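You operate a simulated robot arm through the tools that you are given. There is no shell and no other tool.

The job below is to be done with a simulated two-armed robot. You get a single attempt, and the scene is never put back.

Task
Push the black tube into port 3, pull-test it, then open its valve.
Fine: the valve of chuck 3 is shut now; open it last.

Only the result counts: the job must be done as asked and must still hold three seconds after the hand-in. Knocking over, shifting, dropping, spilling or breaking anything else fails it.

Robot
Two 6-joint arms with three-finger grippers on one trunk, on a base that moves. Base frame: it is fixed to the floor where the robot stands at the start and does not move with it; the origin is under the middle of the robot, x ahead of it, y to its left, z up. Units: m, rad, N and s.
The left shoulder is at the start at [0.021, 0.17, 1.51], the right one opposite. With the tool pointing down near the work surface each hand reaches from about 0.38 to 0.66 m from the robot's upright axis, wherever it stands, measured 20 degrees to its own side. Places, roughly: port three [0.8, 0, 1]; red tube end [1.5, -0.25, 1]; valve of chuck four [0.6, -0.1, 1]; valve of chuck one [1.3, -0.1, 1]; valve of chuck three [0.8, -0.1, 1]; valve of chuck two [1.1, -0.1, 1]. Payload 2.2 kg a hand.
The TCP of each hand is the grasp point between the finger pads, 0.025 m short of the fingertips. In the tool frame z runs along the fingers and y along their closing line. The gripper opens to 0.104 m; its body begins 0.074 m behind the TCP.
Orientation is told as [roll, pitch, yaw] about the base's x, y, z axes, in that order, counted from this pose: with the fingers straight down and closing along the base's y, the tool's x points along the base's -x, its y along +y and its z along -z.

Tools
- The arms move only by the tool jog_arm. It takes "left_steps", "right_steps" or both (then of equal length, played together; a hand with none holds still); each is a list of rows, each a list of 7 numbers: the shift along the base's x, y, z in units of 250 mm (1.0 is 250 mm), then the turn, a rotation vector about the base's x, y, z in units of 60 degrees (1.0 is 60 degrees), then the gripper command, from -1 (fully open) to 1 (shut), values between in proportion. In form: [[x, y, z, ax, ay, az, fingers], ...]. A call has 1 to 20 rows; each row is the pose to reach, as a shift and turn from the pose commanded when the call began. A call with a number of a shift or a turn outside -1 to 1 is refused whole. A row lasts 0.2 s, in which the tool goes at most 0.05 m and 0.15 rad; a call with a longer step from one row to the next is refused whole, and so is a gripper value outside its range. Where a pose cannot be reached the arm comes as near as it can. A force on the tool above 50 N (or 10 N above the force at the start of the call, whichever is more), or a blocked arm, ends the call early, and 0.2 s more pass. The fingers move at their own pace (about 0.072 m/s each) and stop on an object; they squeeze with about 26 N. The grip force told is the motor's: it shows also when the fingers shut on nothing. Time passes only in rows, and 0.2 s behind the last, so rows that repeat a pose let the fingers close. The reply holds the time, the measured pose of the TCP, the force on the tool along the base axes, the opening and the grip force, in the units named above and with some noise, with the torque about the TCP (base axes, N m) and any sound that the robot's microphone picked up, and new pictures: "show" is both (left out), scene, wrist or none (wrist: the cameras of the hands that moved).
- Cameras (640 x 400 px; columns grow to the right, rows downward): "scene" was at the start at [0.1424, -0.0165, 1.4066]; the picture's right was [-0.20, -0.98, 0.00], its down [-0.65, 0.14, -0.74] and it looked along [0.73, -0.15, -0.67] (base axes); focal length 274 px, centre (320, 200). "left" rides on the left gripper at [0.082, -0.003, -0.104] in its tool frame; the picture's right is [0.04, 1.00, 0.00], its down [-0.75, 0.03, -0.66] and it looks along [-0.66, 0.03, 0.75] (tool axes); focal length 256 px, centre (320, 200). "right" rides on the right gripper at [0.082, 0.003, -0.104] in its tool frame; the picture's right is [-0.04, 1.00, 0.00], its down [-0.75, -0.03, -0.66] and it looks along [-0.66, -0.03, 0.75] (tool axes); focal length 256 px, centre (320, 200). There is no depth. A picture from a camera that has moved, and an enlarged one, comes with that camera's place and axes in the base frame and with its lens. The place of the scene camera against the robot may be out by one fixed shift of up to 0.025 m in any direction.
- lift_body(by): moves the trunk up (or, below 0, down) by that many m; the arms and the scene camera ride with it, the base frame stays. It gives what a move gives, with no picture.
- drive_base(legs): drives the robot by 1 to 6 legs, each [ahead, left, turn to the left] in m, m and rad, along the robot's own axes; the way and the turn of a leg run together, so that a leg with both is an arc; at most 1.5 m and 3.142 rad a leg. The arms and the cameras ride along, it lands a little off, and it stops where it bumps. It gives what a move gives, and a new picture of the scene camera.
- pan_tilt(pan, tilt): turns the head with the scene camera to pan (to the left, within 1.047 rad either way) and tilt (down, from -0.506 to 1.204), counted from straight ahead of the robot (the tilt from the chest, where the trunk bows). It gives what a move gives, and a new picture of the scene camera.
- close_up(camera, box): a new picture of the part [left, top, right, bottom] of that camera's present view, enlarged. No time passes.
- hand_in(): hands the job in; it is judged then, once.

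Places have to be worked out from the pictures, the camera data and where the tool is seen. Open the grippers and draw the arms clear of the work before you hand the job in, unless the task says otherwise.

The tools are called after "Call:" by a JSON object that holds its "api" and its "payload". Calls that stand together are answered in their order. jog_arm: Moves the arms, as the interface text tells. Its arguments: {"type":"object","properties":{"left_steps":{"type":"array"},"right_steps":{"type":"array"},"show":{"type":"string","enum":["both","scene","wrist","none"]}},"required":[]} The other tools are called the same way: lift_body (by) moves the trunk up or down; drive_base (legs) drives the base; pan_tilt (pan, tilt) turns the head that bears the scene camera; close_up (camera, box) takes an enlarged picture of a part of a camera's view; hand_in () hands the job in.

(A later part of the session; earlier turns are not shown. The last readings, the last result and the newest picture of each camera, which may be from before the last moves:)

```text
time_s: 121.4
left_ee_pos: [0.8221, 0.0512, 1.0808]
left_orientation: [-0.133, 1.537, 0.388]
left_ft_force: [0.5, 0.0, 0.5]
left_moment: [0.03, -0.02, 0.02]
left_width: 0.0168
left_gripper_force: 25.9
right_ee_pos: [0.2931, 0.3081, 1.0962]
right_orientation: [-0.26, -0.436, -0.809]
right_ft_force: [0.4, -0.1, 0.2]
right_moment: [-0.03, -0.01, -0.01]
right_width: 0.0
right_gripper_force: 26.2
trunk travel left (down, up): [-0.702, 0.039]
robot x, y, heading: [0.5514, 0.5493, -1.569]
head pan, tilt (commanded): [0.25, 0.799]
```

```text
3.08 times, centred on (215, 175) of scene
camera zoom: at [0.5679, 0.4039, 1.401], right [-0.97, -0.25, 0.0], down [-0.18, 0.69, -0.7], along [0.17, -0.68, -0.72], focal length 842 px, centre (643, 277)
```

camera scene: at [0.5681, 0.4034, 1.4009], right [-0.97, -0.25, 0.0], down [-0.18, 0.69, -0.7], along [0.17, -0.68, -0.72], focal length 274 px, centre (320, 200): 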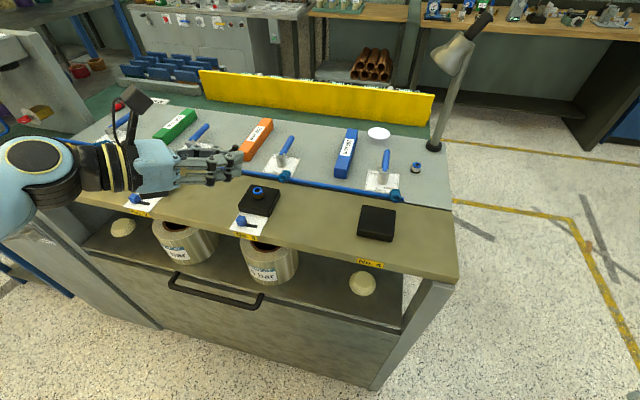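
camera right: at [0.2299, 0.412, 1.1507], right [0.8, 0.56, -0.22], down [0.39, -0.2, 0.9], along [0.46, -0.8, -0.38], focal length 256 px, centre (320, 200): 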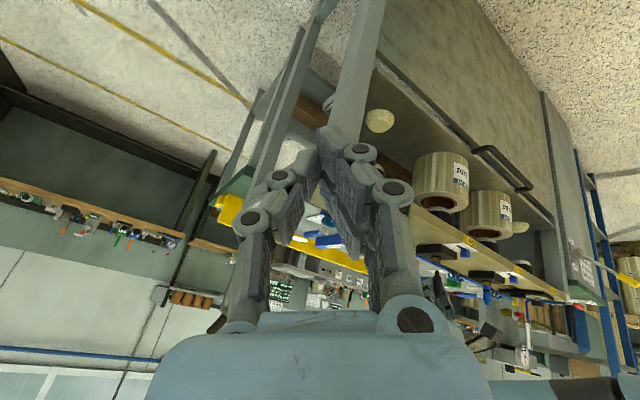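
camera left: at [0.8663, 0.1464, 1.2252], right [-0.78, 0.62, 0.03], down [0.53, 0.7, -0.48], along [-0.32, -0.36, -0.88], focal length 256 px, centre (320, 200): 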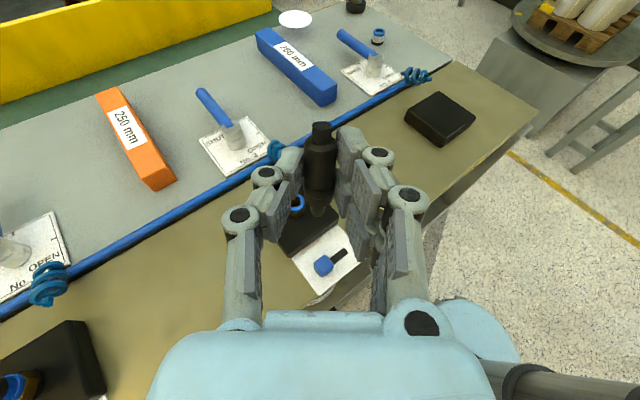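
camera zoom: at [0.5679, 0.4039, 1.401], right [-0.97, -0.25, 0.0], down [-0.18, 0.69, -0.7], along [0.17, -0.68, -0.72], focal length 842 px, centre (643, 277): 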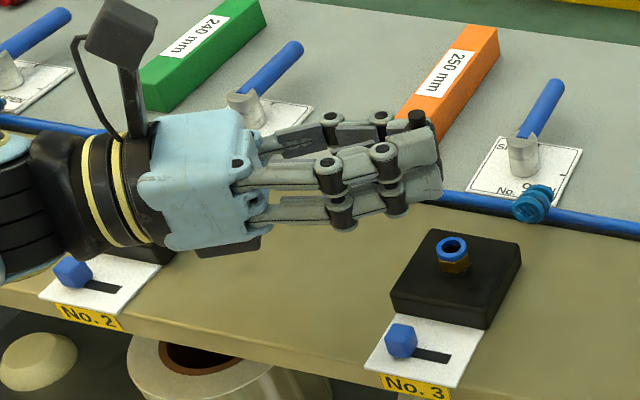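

The tube now stands vertical in the hand. Both cameras put the tip about -1 mm in x and +3 mm in y from the hole, with a 41–47 mm gap. I correct that and descend 30 mm.

Call:
{"api": "jog_arm", "payload": {"left_steps": [[0.004, -0.012, -0.02, 0, 0, 0, 1], [0.004, -0.012, -0.05, 0, 0, 0, 1], [0.004, -0.012, -0.08, 0, 0, 0, 1], [0.004, -0.012, -0.11, 0, 0, 0, 1], [0.004, -0.012, -0.12, 0, 0, 0, 1], [0.004, -0.012, -0.12, 0, 0, 0, 1]], "show": "none"}}

Call:
{"api": "close_up", "payload": {"camera": "right", "box": [415, 240, 455, 280]}}

Call:
{"api": "close_up", "payload": {"camera": "left", "box": [260, 140, 380, 260]}}

Call:
{"api": "close_up", "payload": {"camera": "scene", "box": [225, 140, 295, 210]}}

```text
time_s: 122.8
left_ee_pos: [0.8232, 0.0478, 1.0513]
left_orientation: [-0.122, 1.536, 0.402]
left_ft_force: [-0.3, 1.0, 0.0]
left_moment: [0.0, 0.0, -0.01]
left_width: 0.0166
left_gripper_force: 26.1
right_ee_pos: [0.2926, 0.3086, 1.0957]
right_orientation: [-0.258, -0.438, -0.808]
right_ft_force: [0.5, -0.1, -0.6]
right_moment: [0.01, -0.01, -0.01]
right_width: 0.0
right_gripper_force: 26.0
trunk travel left (down, up): [-0.702, 0.039]
robot x, y, heading: [0.5566, 0.5489, -1.572]
head pan, tilt (commanded): [0.25, 0.799]
```

```text
10.00 times, centred on (435, 260) of right
camera zoom: at [0.2342, 0.412, 1.1507], right [0.8, 0.56, -0.22], down [0.39, -0.2, 0.9], along [0.46, -0.8, -0.38], focal length 2560 px, centre (-830, -400)
```

zoom: 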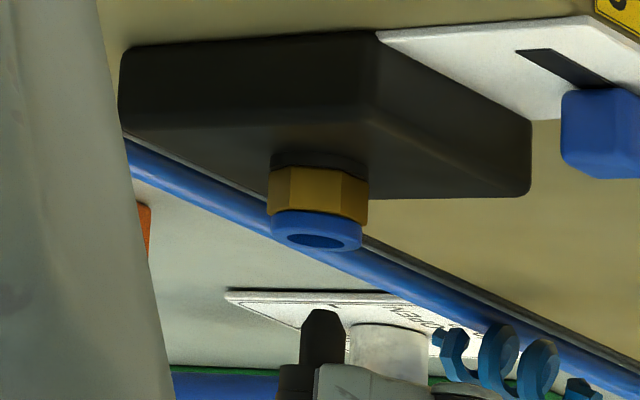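

```text
3.33 times, centred on (320, 200) of left
camera zoom: at [0.9123, 0.0956, 1.1365], right [-0.5, 0.87, 0.04], down [0.58, 0.36, -0.73], along [-0.65, -0.34, -0.68], focal length 853 px, centre (320, 200)
```

zoom: 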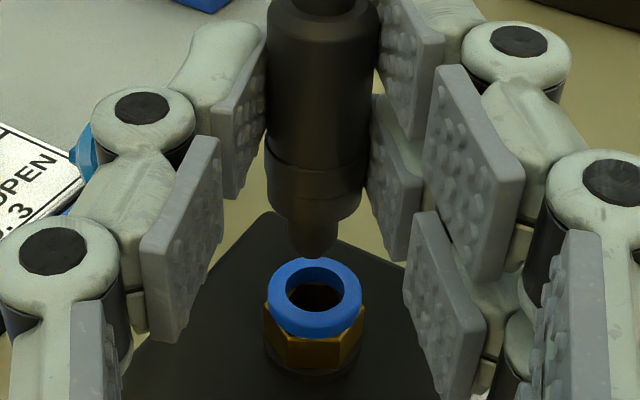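

```text
5.71 times, centred on (260, 175) of scene
camera zoom: at [0.568, 0.4033, 1.4009], right [-0.97, -0.25, 0.0], down [-0.18, 0.69, -0.7], along [0.17, -0.68, -0.72], focal length 1563 px, centre (663, 343)
```

zoom: 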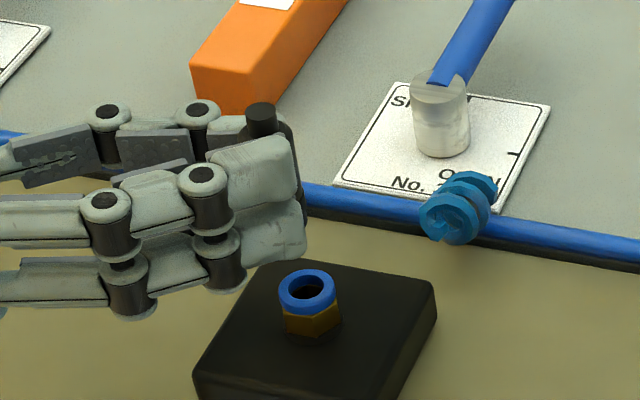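

Combining all three views, the tip is about +5 mm in x, about 0 in y, and 16–18 mm above the collar. I shift -5 mm in x and descend 11 mm, then check again.

Call:
{"api": "jog_arm", "payload": {"left_steps": [[-0.01, 0, 0, 0, 0, 0, 1], [-0.02, 0, -0.012, 0, 0, 0, 1], [-0.02, 0, -0.03, 0, 0, 0, 1], [-0.02, 0, -0.044, 0, 0, 0, 1], [-0.02, 0, -0.044, 0, 0, 0, 1]], "show": "none"}}

Call:
{"api": "close_up", "payload": {"camera": "right", "box": [415, 240, 455, 280]}}

Call:
{"api": "close_up", "payload": {"camera": "left", "box": [270, 160, 370, 260]}}

Call:
{"api": "close_up", "payload": {"camera": "scene", "box": [225, 140, 295, 210]}}

```text
time_s: 124.0
left_ee_pos: [0.8191, 0.047, 1.0398]
left_orientation: [-0.108, 1.537, 0.414]
left_ft_force: [0.2, 0.8, 0.8]
left_moment: [-0.02, 0.02, 0.0]
left_width: 0.0169
left_gripper_force: 26.0
right_ee_pos: [0.2933, 0.3067, 1.096]
right_orientation: [-0.259, -0.435, -0.809]
right_ft_force: [0.3, 0.5, -0.9]
right_moment: [0.01, 0.01, -0.02]
right_width: 0.0001
right_gripper_force: 26.1
trunk travel left (down, up): [-0.702, 0.039]
robot x, y, heading: [0.5561, 0.5502, -1.569]
head pan, tilt (commanded): [0.25, 0.799]
```

```text
10.00 times, centred on (435, 260) of right
camera zoom: at [0.2342, 0.412, 1.1507], right [0.8, 0.56, -0.22], down [0.39, -0.2, 0.9], along [0.46, -0.8, -0.38], focal length 2560 px, centre (-830, -400)
```

zoom: 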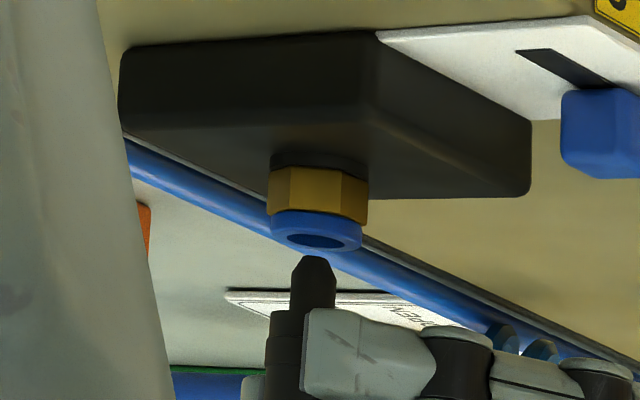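

```text
4.00 times, centred on (320, 210) of left
camera zoom: at [0.907, 0.0958, 1.1251], right [-0.5, 0.87, 0.04], down [0.58, 0.36, -0.73], along [-0.65, -0.34, -0.68], focal length 1024 px, centre (320, 160)
```

zoom: 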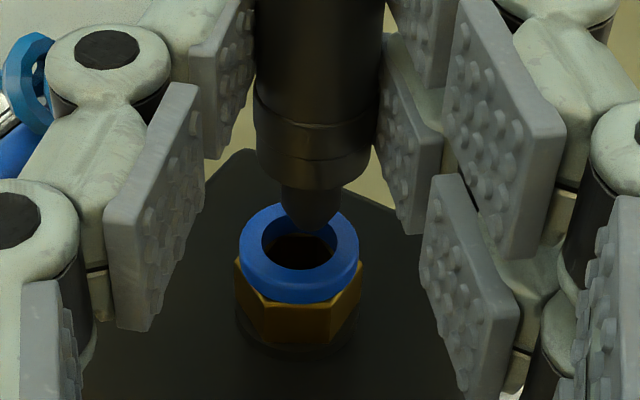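

```text
5.71 times, centred on (260, 175) of scene
camera zoom: at [0.568, 0.4033, 1.4009], right [-0.97, -0.25, 0.0], down [-0.18, 0.69, -0.7], along [0.17, -0.68, -0.72], focal length 1563 px, centre (663, 343)
```

zoom: 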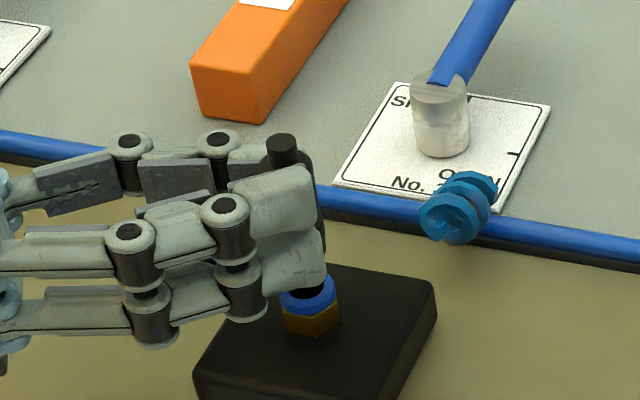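

The gap is about 4 mm; lateral error is about -2.6 mm in x and +1 mm in y. I correct it and go down 6 mm so the tip enters the hole.

Call:
{"api": "jog_arm", "payload": {"left_steps": [[0.01, -0.004, 0, 0, 0, 0, 1], [0.01, -0.004, -0.008, 0, 0, 0, 1], [0.01, -0.004, -0.016, 0, 0, 0, 1], [0.01, -0.004, -0.024, 0, 0, 0, 1], [0.01, -0.004, -0.024, 0, 0, 0, 1]], "show": "none"}}

Call:
{"api": "close_up", "payload": {"camera": "right", "box": [415, 240, 455, 280]}}

Call:
{"api": "close_up", "payload": {"camera": "left", "box": [270, 160, 370, 260]}}

```text
time_s: 125.2
left_ee_pos: [0.8208, 0.0462, 1.0326]
left_orientation: [-0.108, 1.537, 0.413]
left_ft_force: [-0.1, -0.1, 0.1]
left_moment: [-0.03, -0.02, -0.01]
left_width: 0.0166
left_gripper_force: 25.6
right_ee_pos: [0.2929, 0.3074, 1.0962]
right_orientation: [-0.258, -0.437, -0.81]
right_ft_force: [0.0, -0.8, 0.2]
right_moment: [0.0, -0.02, 0.05]
right_width: 0.0
right_gripper_force: 25.9
trunk travel left (down, up): [-0.702, 0.039]
robot x, y, heading: [0.5559, 0.5531, -1.571]
head pan, tilt (commanded): [0.25, 0.799]
```

```text
10.00 times, centred on (435, 260) of right
camera zoom: at [0.2342, 0.4121, 1.1507], right [0.8, 0.56, -0.22], down [0.39, -0.2, 0.9], along [0.46, -0.8, -0.38], focal length 2560 px, centre (-830, -400)
```

zoom: 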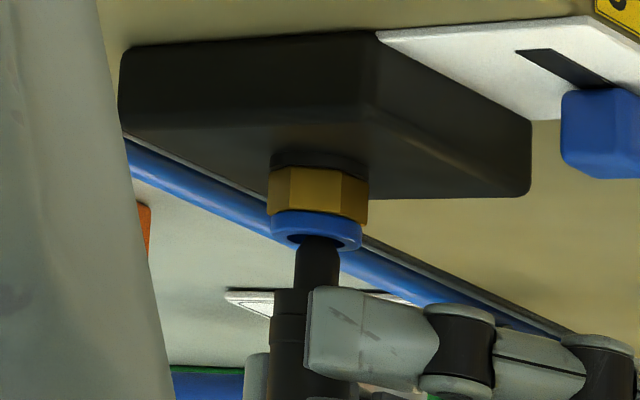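

```text
4.00 times, centred on (320, 210) of left
camera zoom: at [0.9098, 0.0947, 1.1191], right [-0.5, 0.87, 0.04], down [0.58, 0.36, -0.73], along [-0.65, -0.34, -0.68], focal length 1024 px, centre (320, 160)
```

zoom: 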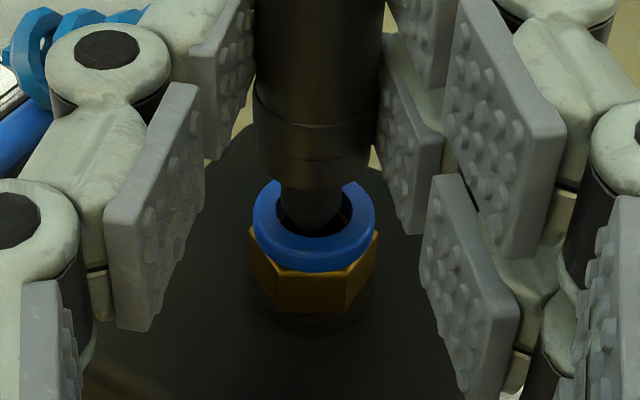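

The tip is inside the hole with no side force. I keep pushing down in small steps and watch the force and sounds.

Call:
{"api": "jog_arm", "payload": {"left_steps": [[0, 0, -0.006, 0, 0, 0, 1], [0, 0, -0.012, 0, 0, 0, 1], [0, 0, -0.018, 0, 0, 0, 1], [0, 0, -0.024, 0, 0, 0, 1]], "show": "none"}}

Call:
{"api": "close_up", "payload": {"camera": "right", "box": [415, 240, 455, 280]}}

Call:
{"api": "close_up", "payload": {"camera": "left", "box": [270, 160, 370, 260]}}

```text
time_s: 126.2
left_ee_pos: [0.8204, 0.0475, 1.0285]
left_orientation: [-0.117, 1.536, 0.406]
left_ft_force: [0.1, -0.8, -0.6]
left_moment: [0.01, -0.02, -0.01]
left_width: 0.0167
left_gripper_force: 26.5
right_ee_pos: [0.2928, 0.3064, 1.0959]
right_orientation: [-0.258, -0.436, -0.811]
right_ft_force: [-0.3, 0.6, 1.3]
right_moment: [0.0, 0.01, -0.04]
right_width: 0.0002
right_gripper_force: 26.4
trunk travel left (down, up): [-0.702, 0.039]
robot x, y, heading: [0.5563, 0.5517, -1.572]
head pan, tilt (commanded): [0.25, 0.799]
```

```text
10.00 times, centred on (435, 260) of right
camera zoom: at [0.2342, 0.412, 1.1507], right [0.8, 0.56, -0.22], down [0.39, -0.2, 0.9], along [0.46, -0.8, -0.38], focal length 2560 px, centre (-830, -400)
```

zoom: 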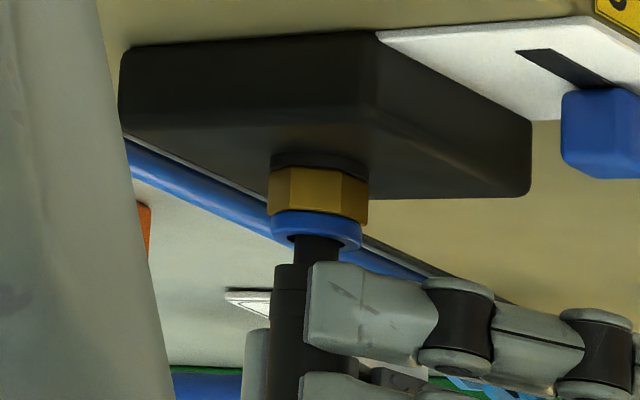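

```text
4.00 times, centred on (320, 210) of left
camera zoom: at [0.9095, 0.0946, 1.1133], right [-0.5, 0.87, 0.04], down [0.58, 0.36, -0.73], along [-0.65, -0.34, -0.68], focal length 1024 px, centre (320, 160)
```

zoom: 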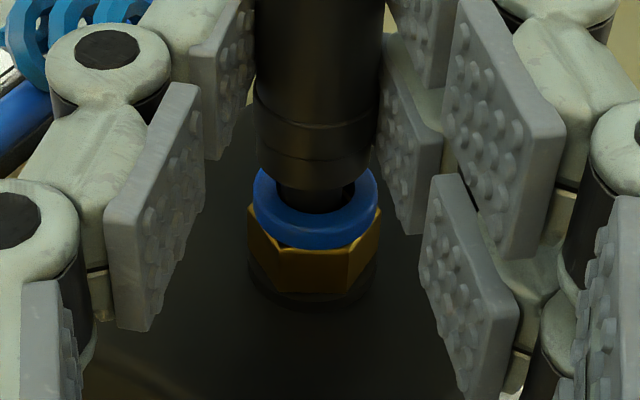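

About 3–4 mm of spigot still shows and there is still no resistance. I push another 3 mm in 1 mm steps.

Call:
{"api": "jog_arm", "payload": {"left_steps": [[0, 0, -0.004, 0, 0, 0, 1], [0, 0, -0.008, 0, 0, 0, 1], [0, 0, -0.012, 0, 0, 0, 1], [0, 0, -0.012, 0, 0, 0, 1]], "show": "none"}}

Call:
{"api": "close_up", "payload": {"camera": "right", "box": [415, 240, 455, 280]}}

Call:
{"api": "close_up", "payload": {"camera": "left", "box": [270, 160, 370, 260]}}

```text
time_s: 127.2
left_ee_pos: [0.8204, 0.0459, 1.0244]
left_orientation: [-0.109, 1.536, 0.413]
left_ft_force: [0.2, -1.2, 0.6]
left_moment: [0.0, 0.0, -0.02]
left_width: 0.0166
left_gripper_force: 26.5
right_ee_pos: [0.2911, 0.3071, 1.0947]
right_orientation: [-0.259, -0.437, -0.809]
right_ft_force: [0.3, 0.1, -0.3]
right_moment: [0.01, 0.0, 0.02]
right_width: 0.0
right_gripper_force: 26.0
trunk travel left (down, up): [-0.702, 0.039]
robot x, y, heading: [0.559, 0.5494, -1.573]
head pan, tilt (commanded): [0.25, 0.799]
```

```text
10.00 times, centred on (435, 260) of right
camera zoom: at [0.2342, 0.412, 1.1507], right [0.8, 0.56, -0.22], down [0.39, -0.2, 0.9], along [0.46, -0.8, -0.38], focal length 2560 px, centre (-830, -400)
```

zoom: 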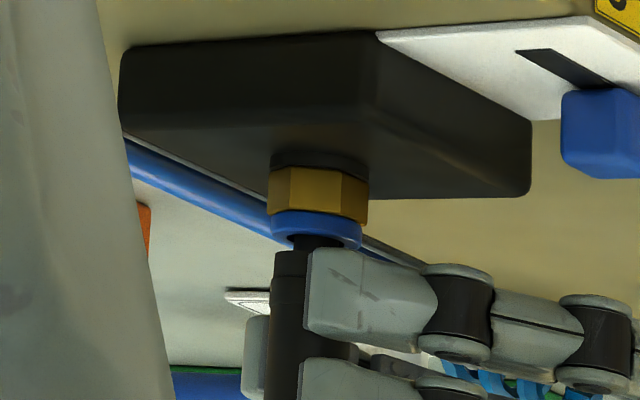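

```text
4.00 times, centred on (320, 210) of left
camera zoom: at [0.9094, 0.0945, 1.1101], right [-0.5, 0.87, 0.04], down [0.58, 0.36, -0.73], along [-0.65, -0.34, -0.68], focal length 1024 px, centre (320, 160)
```

zoom: 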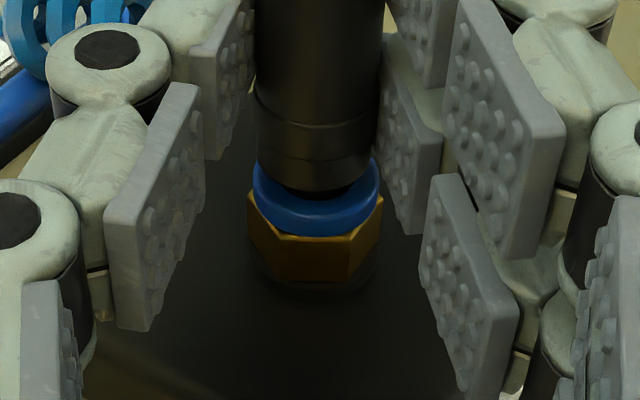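

Still no force, and the body's end is almost at the collar. I step down two more millimetres and watch for resistance.

Call:
{"api": "jog_arm", "payload": {"left_steps": [[0, 0, -0.003, 0, 0, 0, 1], [0, 0, -0.006, 0, 0, 0, 1], [0, 0, -0.009, 0, 0, 0, 1], [0, 0, -0.009, 0, 0, 0, 1]], "show": "none"}}

Call:
{"api": "close_up", "payload": {"camera": "right", "box": [415, 240, 455, 280]}}

Call:
{"api": "close_up", "payload": {"camera": "left", "box": [270, 160, 370, 260]}}

Call:
{"api": "close_up", "payload": {"camera": "scene", "box": [225, 140, 295, 210]}}

```text
time_s: 128.2
left_ee_pos: [0.8208, 0.0459, 1.0224]
left_orientation: [-0.116, 1.537, 0.407]
left_ft_force: [-0.7, -0.3, 0.2]
left_moment: [0.03, 0.03, 0.02]
left_width: 0.0165
left_gripper_force: 25.9
right_ee_pos: [0.2922, 0.3078, 1.0944]
right_orientation: [-0.258, -0.437, -0.809]
right_ft_force: [0.1, 0.3, 0.6]
right_moment: [0.02, 0.0, 0.01]
right_width: 0.0
right_gripper_force: 25.7
trunk travel left (down, up): [-0.702, 0.039]
robot x, y, heading: [0.558, 0.5506, -1.571]
head pan, tilt (commanded): [0.25, 0.799]
```

```text
10.00 times, centred on (435, 260) of right
camera zoom: at [0.2342, 0.4121, 1.1507], right [0.8, 0.56, -0.22], down [0.39, -0.2, 0.9], along [0.46, -0.8, -0.38], focal length 2560 px, centre (-830, -400)
```

zoom: 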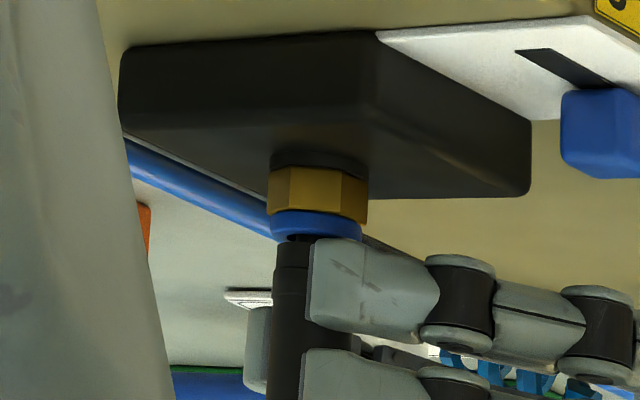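

```text
4.00 times, centred on (320, 210) of left
camera zoom: at [0.9096, 0.0949, 1.1079], right [-0.5, 0.87, 0.04], down [0.58, 0.36, -0.73], along [-0.65, -0.34, -0.68], focal length 1024 px, centre (320, 160)
```

zoom: 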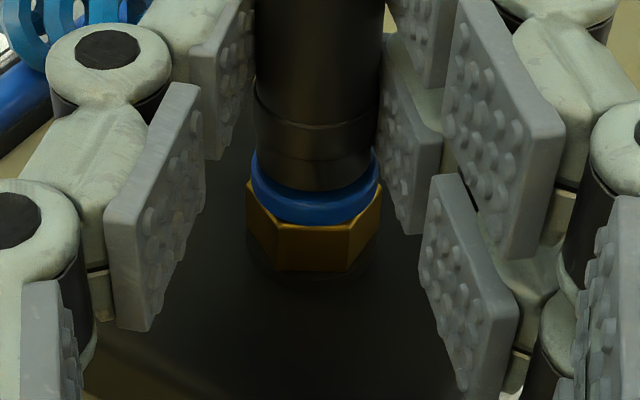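

```text
5.71 times, centred on (260, 175) of scene
camera zoom: at [0.568, 0.4033, 1.4009], right [-0.97, -0.25, 0.0], down [-0.18, 0.69, -0.7], along [0.17, -0.68, -0.72], focal length 1563 px, centre (663, 343)
```

zoom: 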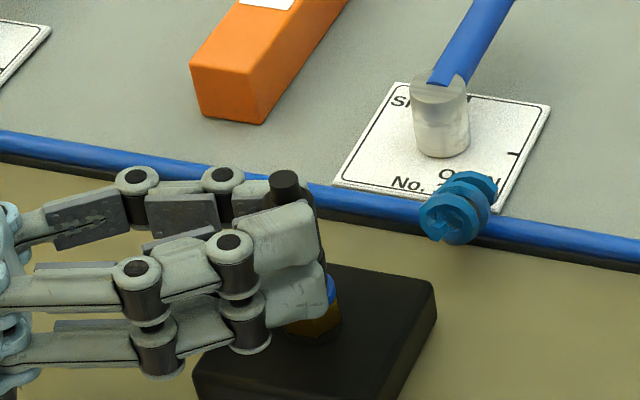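

The body's end is now level with the collar, and my lower finger is about 2 mm above it. To press home without touching the collar, I open just enough to release, move up 8 mm, and grip higher.

Call:
{"api": "jog_arm", "payload": {"left_steps": [[0, 0, 0, 0, 0, 0, 0.58], [0, 0, 0, 0, 0, 0, 0.58], [0, 0, 0.008, 0, 0, 0, 0.58], [0, 0, 0.016, 0, 0, 0, 0.58], [0, 0, 0.024, 0, 0, 0, 0.58], [0, 0, 0.032, 0, 0, 0, 0.58], [0, 0, 0.032, 0, 0, 0, 1], [0, 0, 0.032, 0, 0, 0, 1], [0, 0, 0.032, 0, 0, 0, 1]], "show": "none"}}

Call:
{"api": "close_up", "payload": {"camera": "right", "box": [415, 240, 455, 280]}}

Call:
{"api": "close_up", "payload": {"camera": "left", "box": [260, 120, 380, 260]}}

Call:
{"api": "close_up", "payload": {"camera": "scene", "box": [225, 140, 295, 210]}}

```text
time_s: 130.2
left_ee_pos: [0.8219, 0.0468, 1.0294]
left_orientation: [-0.112, 1.536, 0.41]
left_ft_force: [-0.5, 1.6, 0.2]
left_moment: [0.02, 0.0, 0.0]
left_width: 0.0145
left_gripper_force: 26.2
right_ee_pos: [0.2924, 0.3082, 1.0956]
right_orientation: [-0.258, -0.436, -0.81]
right_ft_force: [-0.6, 0.4, -0.1]
right_moment: [0.0, 0.01, 0.01]
right_width: 0.0
right_gripper_force: 25.7
trunk travel left (down, up): [-0.702, 0.039]
robot x, y, heading: [0.5601, 0.552, -1.571]
head pan, tilt (commanded): [0.25, 0.799]
```

```text
10.00 times, centred on (435, 260) of right
camera zoom: at [0.2341, 0.4121, 1.1507], right [0.8, 0.56, -0.22], down [0.39, -0.2, 0.9], along [0.46, -0.8, -0.38], focal length 2560 px, centre (-830, -400)
```

zoom: 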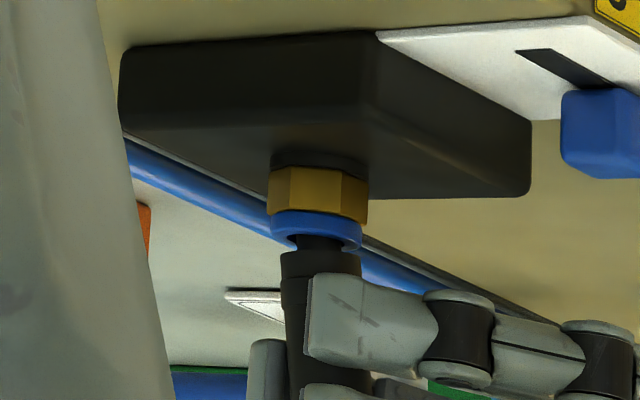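

```text
2.86 times, centred on (320, 190) of left
camera zoom: at [0.9098, 0.0951, 1.1159], right [-0.5, 0.87, 0.04], down [0.58, 0.36, -0.73], along [-0.65, -0.34, -0.68], focal length 731 px, centre (320, 229)
```

zoom: 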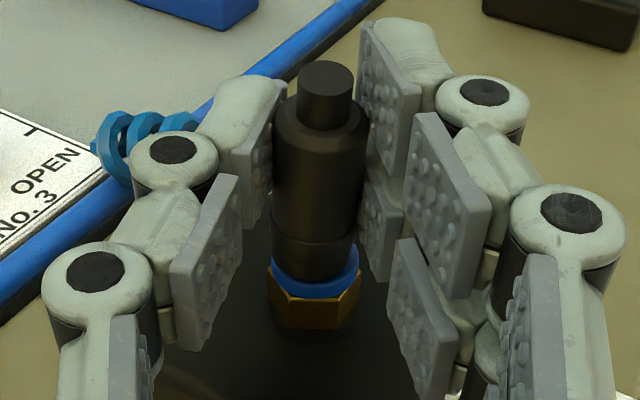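

```text
5.71 times, centred on (260, 175) of scene
camera zoom: at [0.5679, 0.4034, 1.4009], right [-0.97, -0.25, 0.0], down [-0.18, 0.69, -0.7], along [0.17, -0.68, -0.72], focal length 1563 px, centre (663, 343)
```

zoom: 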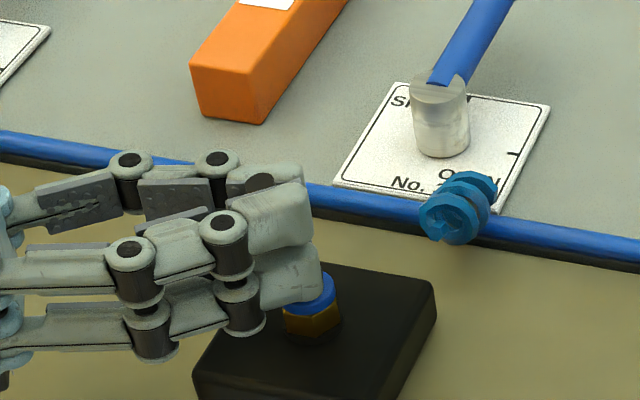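

The regrip raised and tilted the tube a little (about 3 mm and 5°), and it's still well engaged in the port. I push down in 1 mm steps, reading the force.

Call:
{"api": "jog_arm", "payload": {"left_steps": [[0, 0, -0.004, 0, 0, 0, 1], [0, 0, -0.008, 0, 0, 0, 1], [0, 0, -0.012, 0, 0, 0, 1], [0, 0, -0.016, 0, 0, 0, 1]], "show": "none"}}

Call:
{"api": "close_up", "payload": {"camera": "right", "box": [415, 240, 455, 280]}}

Call:
{"api": "close_up", "payload": {"camera": "left", "box": [260, 120, 380, 260]}}

```text
time_s: 131.2
left_ee_pos: [0.8175, 0.0455, 1.0271]
left_orientation: [-0.145, 1.538, 0.373]
left_ft_force: [-7.6, -1.3, 7.4]
left_moment: [0.32, 0.04, -0.09]
left_width: 0.0155
left_gripper_force: 26.3
right_ee_pos: [0.2906, 0.3079, 1.0942]
right_orientation: [-0.259, -0.435, -0.81]
right_ft_force: [-0.7, 0.8, -0.8]
right_moment: [0.0, 0.0, 0.01]
right_width: 0.0001
right_gripper_force: 26.2
trunk travel left (down, up): [-0.702, 0.039]
robot x, y, heading: [0.554, 0.5507, -1.573]
head pan, tilt (commanded): [0.25, 0.799]
```

```text
10.00 times, centred on (435, 260) of right
camera zoom: at [0.2325, 0.4124, 1.1504], right [0.8, 0.56, -0.21], down [0.38, -0.2, 0.9], along [0.46, -0.8, -0.38], focal length 2560 px, centre (-830, -400)
```

zoom: 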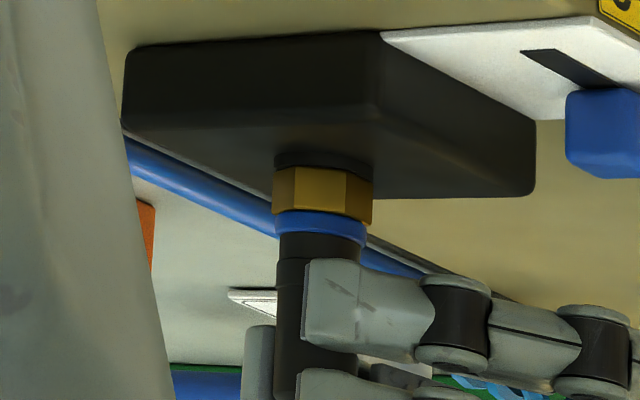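

```text
2.86 times, centred on (320, 190) of left
camera zoom: at [0.9076, 0.0942, 1.1129], right [-0.5, 0.87, 0.04], down [0.58, 0.36, -0.73], along [-0.65, -0.34, -0.68], focal length 731 px, centre (320, 229)
```

zoom: 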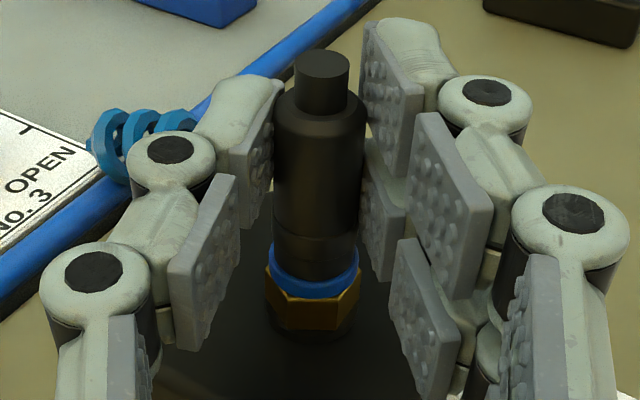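

The tube has straightened and dropped further in, with the body now meeting the collar. There is 7–8 N on the tool in x and z because my hand is about 4 mm off its line. I relieve the x offset and keep pressing down in 1 mm steps.

Call:
{"api": "jog_arm", "payload": {"left_steps": [[-0.008, 0, 0, 0, 0, 0, 1], [-0.016, 0, 0, 0, 0, 0, 1], [-0.016, 0, -0.004, 0, 0, 0, 1], [-0.016, 0, -0.008, 0, 0, 0, 1]], "show": "none"}}

Call:
{"api": "close_up", "payload": {"camera": "right", "box": [415, 240, 455, 280]}}

Call:
{"api": "close_up", "payload": {"camera": "left", "box": [270, 160, 370, 260]}}

```text
time_s: 132.2
left_ee_pos: [0.817, 0.0455, 1.0253]
left_orientation: [-0.193, 1.54, 0.329]
left_ft_force: [7.9, -9.1, 21.5]
left_moment: [0.01, 0.39, 0.16]
left_width: 0.0155
left_gripper_force: 26.1
right_ee_pos: [0.2923, 0.308, 1.0952]
right_orientation: [-0.26, -0.436, -0.809]
right_ft_force: [0.8, -1.1, -0.4]
right_moment: [0.02, 0.02, 0.04]
right_width: 0.0
right_gripper_force: 25.7
trunk travel left (down, up): [-0.702, 0.039]
robot x, y, heading: [0.5552, 0.5502, -1.572]
head pan, tilt (commanded): [0.25, 0.799]
```

```text
10.00 times, centred on (435, 260) of right
camera zoom: at [0.2346, 0.412, 1.1509], right [0.8, 0.56, -0.22], down [0.39, -0.2, 0.9], along [0.46, -0.8, -0.38], focal length 2560 px, centre (-830, -400)
```

zoom: 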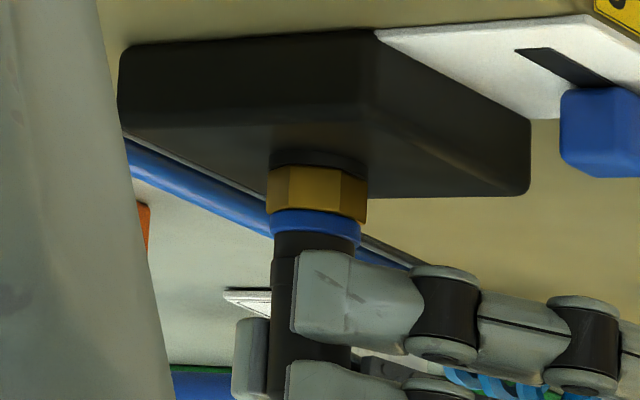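

```text
4.00 times, centred on (320, 210) of left
camera zoom: at [0.9064, 0.0942, 1.1113], right [-0.5, 0.87, 0.03], down [0.58, 0.36, -0.73], along [-0.65, -0.35, -0.68], focal length 1024 px, centre (320, 160)
```

zoom: 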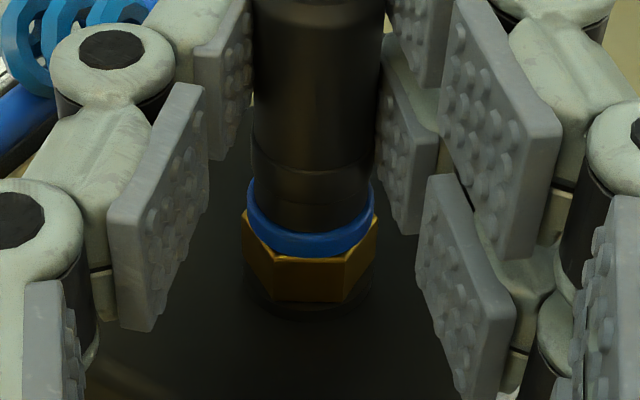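

The push meets 21 N of resistance and the tube no longer moves relative to the collar. I trim the sideways load and press 3 mm further to be sure it is fully home.

Call:
{"api": "jog_arm", "payload": {"left_steps": [[0.004, -0.006, 0, 0, 0, 0, 1], [0.004, -0.006, -0.004, 0, 0, 0, 1], [0.004, -0.006, -0.008, 0, 0, 0, 1], [0.004, -0.006, -0.012, 0, 0, 0, 1]], "show": "none"}}

Call:
{"api": "close_up", "payload": {"camera": "right", "box": [415, 240, 455, 280]}}

Call:
{"api": "close_up", "payload": {"camera": "left", "box": [270, 160, 370, 260]}}

```text
time_s: 133.2
left_ee_pos: [0.8155, 0.044, 1.0227]
left_orientation: [-0.166, 1.539, 0.355]
left_ft_force: [-2.2, -7.8, 24.0]
left_moment: [0.06, 0.51, 0.04]
left_width: 0.0145
left_gripper_force: 26.3
right_ee_pos: [0.2919, 0.3088, 1.0957]
right_orientation: [-0.256, -0.436, -0.811]
right_ft_force: [0.1, 0.0, -0.4]
right_moment: [0.01, -0.04, -0.01]
right_width: 0.0
right_gripper_force: 26.0
trunk travel left (down, up): [-0.702, 0.039]
robot x, y, heading: [0.5538, 0.5468, -1.574]
head pan, tilt (commanded): [0.25, 0.799]
```

```text
10.00 times, centred on (435, 260) of right
camera zoom: at [0.233, 0.4129, 1.1506], right [0.8, 0.56, -0.21], down [0.38, -0.2, 0.9], along [0.46, -0.8, -0.38], focal length 2560 px, centre (-830, -400)
```

zoom: 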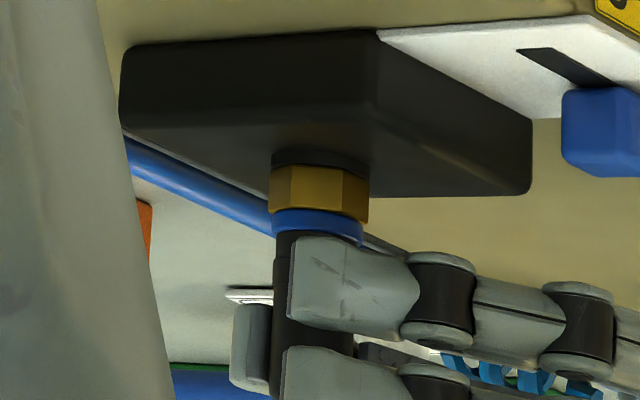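

```text
4.00 times, centred on (320, 210) of left
camera zoom: at [0.9054, 0.0932, 1.1084], right [-0.5, 0.87, 0.03], down [0.58, 0.36, -0.73], along [-0.65, -0.35, -0.68], focal length 1024 px, centre (320, 160)
```

zoom: 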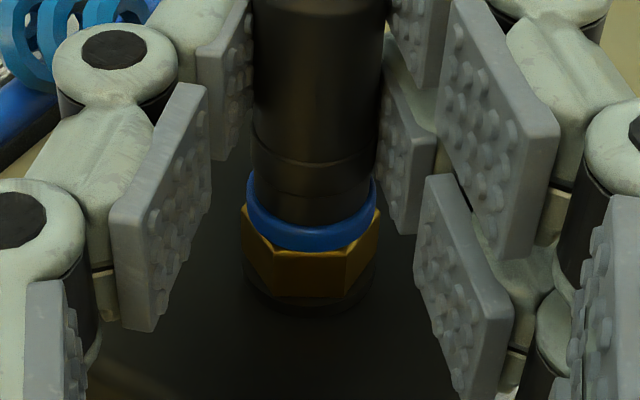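

The hand slides at about 24 N while the tube stays put, so it is at a stop. The mark band's centre sits about 9.7 mm above the collar, matching the "Mark 9.60 mm" sign. Now a gentle pull test: up in small steps while reading the force.

Call:
{"api": "jog_arm", "payload": {"left_steps": [[0, -0.004, 0.006, 0, 0, 0, 1], [0, -0.004, 0.012, 0, 0, 0, 1], [0, -0.004, 0.018, 0, 0, 0, 1], [0, -0.004, 0.024, 0, 0, 0, 1]], "show": "none"}}

Call:
{"api": "close_up", "payload": {"camera": "right", "box": [415, 240, 455, 280]}}

Call:
{"api": "close_up", "payload": {"camera": "left", "box": [270, 160, 370, 260]}}

```text
time_s: 134.2
left_ee_pos: [0.8159, 0.0445, 1.0231]
left_orientation: [0.04, 1.528, 0.56]
left_ft_force: [-13.1, -3.9, -14.4]
left_moment: [-0.06, 0.59, -0.11]
left_width: 0.0143
left_gripper_force: 26.0
right_ee_pos: [0.2918, 0.3061, 1.0933]
right_orientation: [-0.255, -0.434, -0.81]
right_ft_force: [-0.1, 0.6, 0.4]
right_moment: [0.01, 0.01, 0.01]
right_width: 0.0
right_gripper_force: 26.1
trunk travel left (down, up): [-0.702, 0.039]
robot x, y, heading: [0.5545, 0.5536, -1.572]
head pan, tilt (commanded): [0.25, 0.799]
```

```text
10.00 times, centred on (435, 260) of right
camera zoom: at [0.233, 0.4108, 1.1499], right [0.8, 0.56, -0.21], down [0.38, -0.2, 0.9], along [0.46, -0.8, -0.38], focal length 2560 px, centre (-830, -400)
```

zoom: 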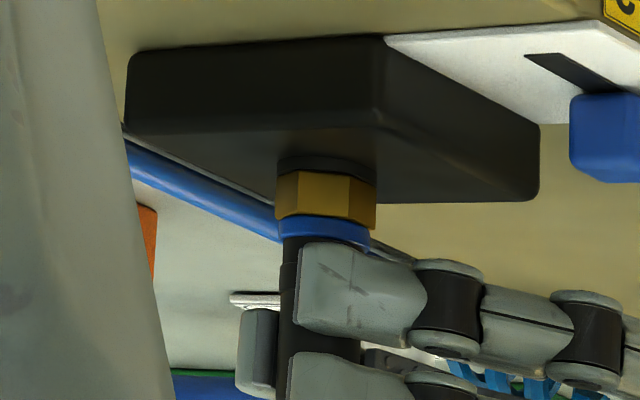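

```text
4.00 times, centred on (320, 210) of left
camera zoom: at [0.9049, 0.092, 1.1095], right [-0.5, 0.87, 0.04], down [0.58, 0.37, -0.73], along [-0.64, -0.34, -0.69], focal length 1024 px, centre (320, 160)
```

zoom: 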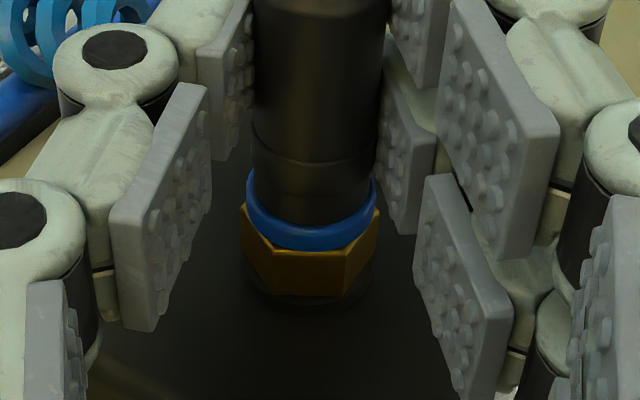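

The tube holds: 14 N of upward pull and it hasn't moved in the port. I trim the sideways load and pull a bit harder to about 20 N to make the test clear.

Call:
{"api": "jog_arm", "payload": {"left_steps": [[-0.006, -0.002, 0.0, 0, 0, 0, 1], [-0.01, -0.003, 0.004, 0, 0, 0, 1], [-0.01, -0.003, 0.008, 0, 0, 0, 1], [-0.01, -0.003, 0.012, 0, 0, 0, 1], [-0.01, -0.003, 0.012, 0, 0, 0, 1]], "show": "none"}}

Call:
{"api": "close_up", "payload": {"camera": "left", "box": [260, 120, 380, 260]}}

Call:
{"api": "close_up", "payload": {"camera": "right", "box": [415, 240, 455, 280]}}

```text
time_s: 135.4
left_ee_pos: [0.8149, 0.0446, 1.028]
left_orientation: [-0.065, 1.534, 0.456]
left_ft_force: [-9.8, 6.8, -24.9]
left_moment: [0.47, -0.12, -0.16]
left_width: 0.0137
left_gripper_force: 25.6
right_ee_pos: [0.2921, 0.3065, 1.0948]
right_orientation: [-0.258, -0.436, -0.81]
right_ft_force: [-0.2, 0.3, 0.2]
right_moment: [-0.01, 0.04, -0.02]
right_width: 0.0
right_gripper_force: 26.2
trunk travel left (down, up): [-0.702, 0.039]
robot x, y, heading: [0.5577, 0.552, -1.57]
head pan, tilt (commanded): [0.25, 0.799]
```

```text
2.86 times, centred on (320, 190) of left
camera zoom: at [0.9037, 0.0915, 1.1147], right [-0.5, 0.87, 0.04], down [0.58, 0.36, -0.73], along [-0.64, -0.34, -0.68], focal length 731 px, centre (320, 229)
```

zoom: 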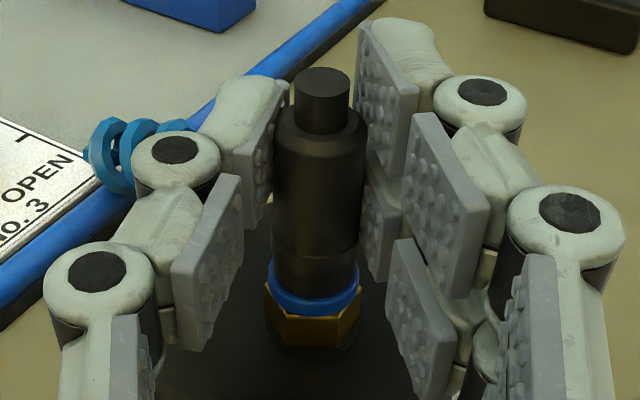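

```text
10.00 times, centred on (435, 260) of right
camera zoom: at [0.2339, 0.4112, 1.1504], right [0.8, 0.56, -0.21], down [0.38, -0.2, 0.9], along [0.46, -0.8, -0.38], focal length 2560 px, centre (-830, -400)
```

zoom: 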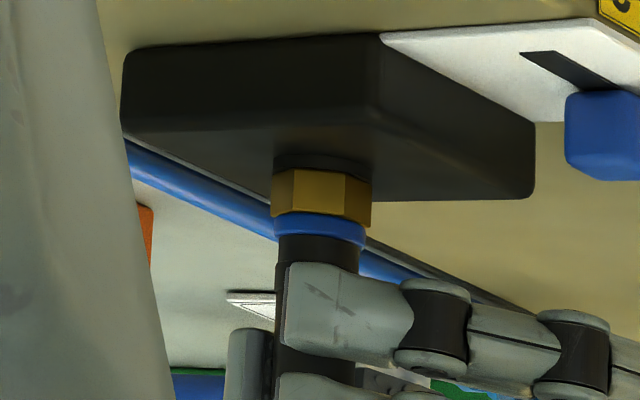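

The pull reached 25 N with the hand slipping up the body while the tube stayed locked in the port, so the pull test is passed. I release with a small opening and back the hand straight out along its own axis.

Call:
{"api": "jog_arm", "payload": {"left_steps": [[0, 0, 0, 0, 0, 0, 0.6], [0, 0, 0, 0, 0, 0, 0.2], [0, 0, 0, 0, 0, 0, 0.1], [0.035, 0.02, 0, 0, 0, 0, 0.1], [0.1, 0.058, 0, 0, 0, 0, 0.1], [0.18, 0.104, 0.02, 0, 0, 0, 0.1], [0.26, 0.15, 0.06, 0, 0, 0, 0.1], [0.34, 0.196, 0.12, 0, 0, 0, 0.1]], "show": "both"}}

Call:
{"api": "close_up", "payload": {"camera": "left", "box": [260, 140, 380, 260]}}

Call:
{"api": "close_up", "payload": {"camera": "right", "box": [415, 240, 455, 280]}}

Call:
{"api": "close_up", "payload": {"camera": "scene", "box": [225, 140, 295, 210]}}

```text
time_s: 137.2
left_ee_pos: [0.8994, 0.0931, 1.061]
left_orientation: [-0.102, 1.537, 0.42]
left_ft_force: [0.3, 0.8, 0.2]
left_moment: [-0.04, 0.02, 0.0]
left_width: 0.0467
left_gripper_force: 0.0
right_ee_pos: [0.2928, 0.3083, 1.0951]
right_orientation: [-0.26, -0.436, -0.81]
right_ft_force: [0.8, -0.3, -0.8]
right_moment: [-0.01, -0.01, -0.06]
right_width: 0.0001
right_gripper_force: 25.7
trunk travel left (down, up): [-0.702, 0.039]
robot x, y, heading: [0.5609, 0.5532, -1.568]
head pan, tilt (commanded): [0.25, 0.799]
camera scene: at [0.5686, 0.404, 1.401], right [-0.97, -0.25, 0.0], down [-0.18, 0.69, -0.7], along [0.17, -0.68, -0.72], focal length 274 px, centre (320, 200)
camera left: at [0.9888, 0.1405, 1.146], right [-0.5, 0.87, 0.04], down [0.58, 0.36, -0.73], along [-0.65, -0.34, -0.68], focal length 256 px, centre (320, 200)
```

scene: 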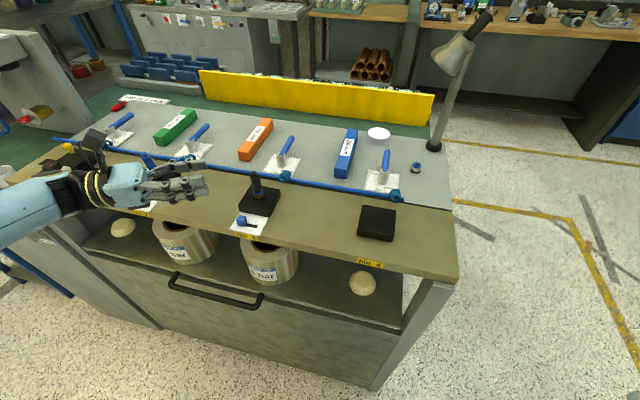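
left: 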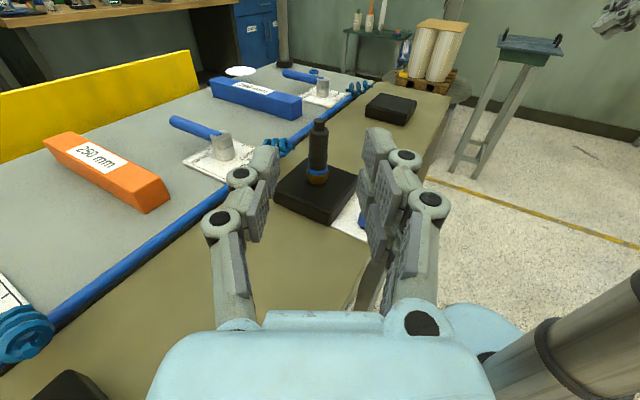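

```text
3.33 times, centred on (320, 200) of left
camera zoom: at [0.9888, 0.1405, 1.146], right [-0.5, 0.87, 0.04], down [0.58, 0.36, -0.73], along [-0.65, -0.34, -0.68], focal length 853 px, centre (320, 200)
```

zoom: 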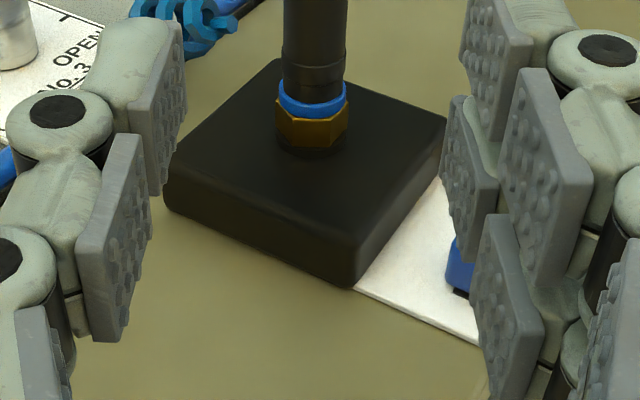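

```text
10.00 times, centred on (435, 260) of right
camera zoom: at [0.2347, 0.4127, 1.151], right [0.8, 0.56, -0.22], down [0.39, -0.2, 0.9], along [0.46, -0.8, -0.38], focal length 2560 px, centre (-830, -400)
```

zoom: 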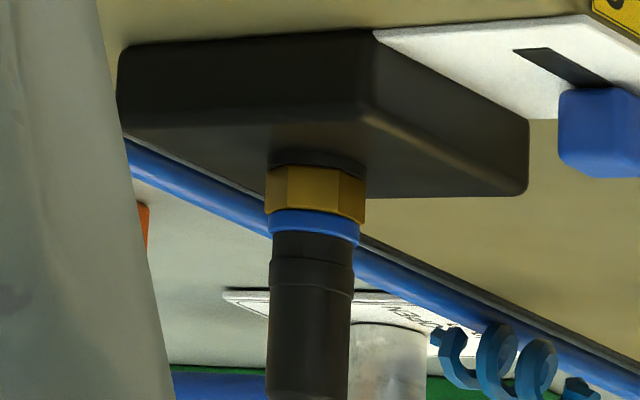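

```text
5.71 times, centred on (260, 175) of scene
camera zoom: at [0.5686, 0.404, 1.401], right [-0.97, -0.25, 0.0], down [-0.18, 0.69, -0.7], along [0.17, -0.68, -0.72], focal length 1563 px, centre (663, 343)
```

zoom: 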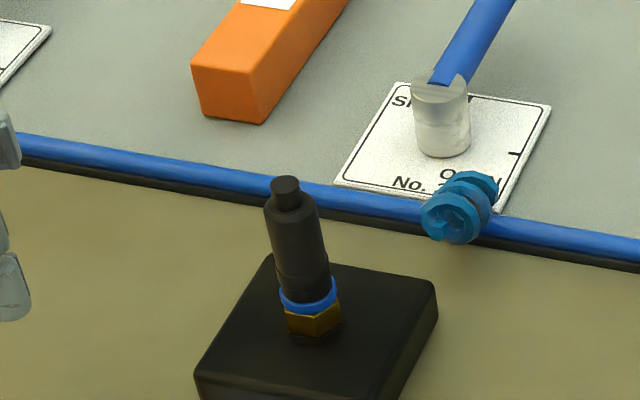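

The tube now stands straight and seated in port 3, on the collar, just as it sat in its holder. Next is the valve: its lever points to SHUT (-y) and must swing 90° clockwise to OPEN (-x). I fold the left hand back to a vertical posture, well clear of the tube.

Call:
{"api": "jog_arm", "payload": {"left_steps": [[0.02, 0.06, 0.06, 0.065, -0.113, 0, 0.1], [0.0, 0.12, 0.1, 0.13, -0.226, 0, 0.1], [-0.02, 0.18, 0.14, 0.195, -0.339, 0, 0.3], [-0.04, 0.22, 0.16, 0.26, -0.452, 0, 0.6], [-0.06, 0.24, 0.16, 0.325, -0.565, 0, 1], [-0.08, 0.26, 0.16, 0.39, -0.678, 0, 1], [-0.08, 0.26, 0.16, 0.4167, -0.7217, 0, 1]], "show": "none"}}

Call:
{"api": "jog_arm", "payload": {"left_steps": [[0, 0, 0, 0.065, -0.113, 0, 1], [0, 0, -0.02, 0.13, -0.226, 0, 1], [0, 0, -0.04, 0.195, -0.339, 0, 1], [0, 0, -0.06, 0.26, -0.452, 0, 1], [0, 0, -0.08, 0.316, -0.548, 0, 1], [0, 0, -0.08, 0.316, -0.548, 0, 1]], "show": "none"}}

```text
time_s: 138.8
left_ee_pos: [0.8808, 0.1562, 1.0999]
left_orientation: [-0.002, 0.661, 0.521]
left_ft_force: [1.4, -0.6, -0.1]
left_moment: [0.03, -0.01, -0.01]
left_width: 0.0
left_gripper_force: 25.8
right_ee_pos: [0.2936, 0.3069, 1.0958]
right_orientation: [-0.257, -0.436, -0.809]
right_ft_force: [-0.1, -0.3, 0.2]
right_moment: [-0.02, 0.0, 0.01]
right_width: 0.0002
right_gripper_force: 25.8
trunk travel left (down, up): [-0.702, 0.039]
robot x, y, heading: [0.5562, 0.5513, -1.568]
head pan, tilt (commanded): [0.25, 0.799]
```

```text
time_s: 140.2
left_ee_pos: [0.8794, 0.1576, 1.0795]
left_orientation: [0.0, -0.001, 0.521]
left_ft_force: [1.1, -0.6, 0.6]
left_moment: [0.04, 0.02, 0.04]
left_width: 0.0
left_gripper_force: 25.9
right_ee_pos: [0.2926, 0.3076, 1.0947]
right_orientation: [-0.258, -0.438, -0.81]
right_ft_force: [-0.6, 0.2, 0.3]
right_moment: [-0.01, 0.0, 0.0]
right_width: 0.0003
right_gripper_force: 25.9
trunk travel left (down, up): [-0.702, 0.039]
robot x, y, heading: [0.5598, 0.5503, -1.572]
head pan, tilt (commanded): [0.25, 0.799]
```

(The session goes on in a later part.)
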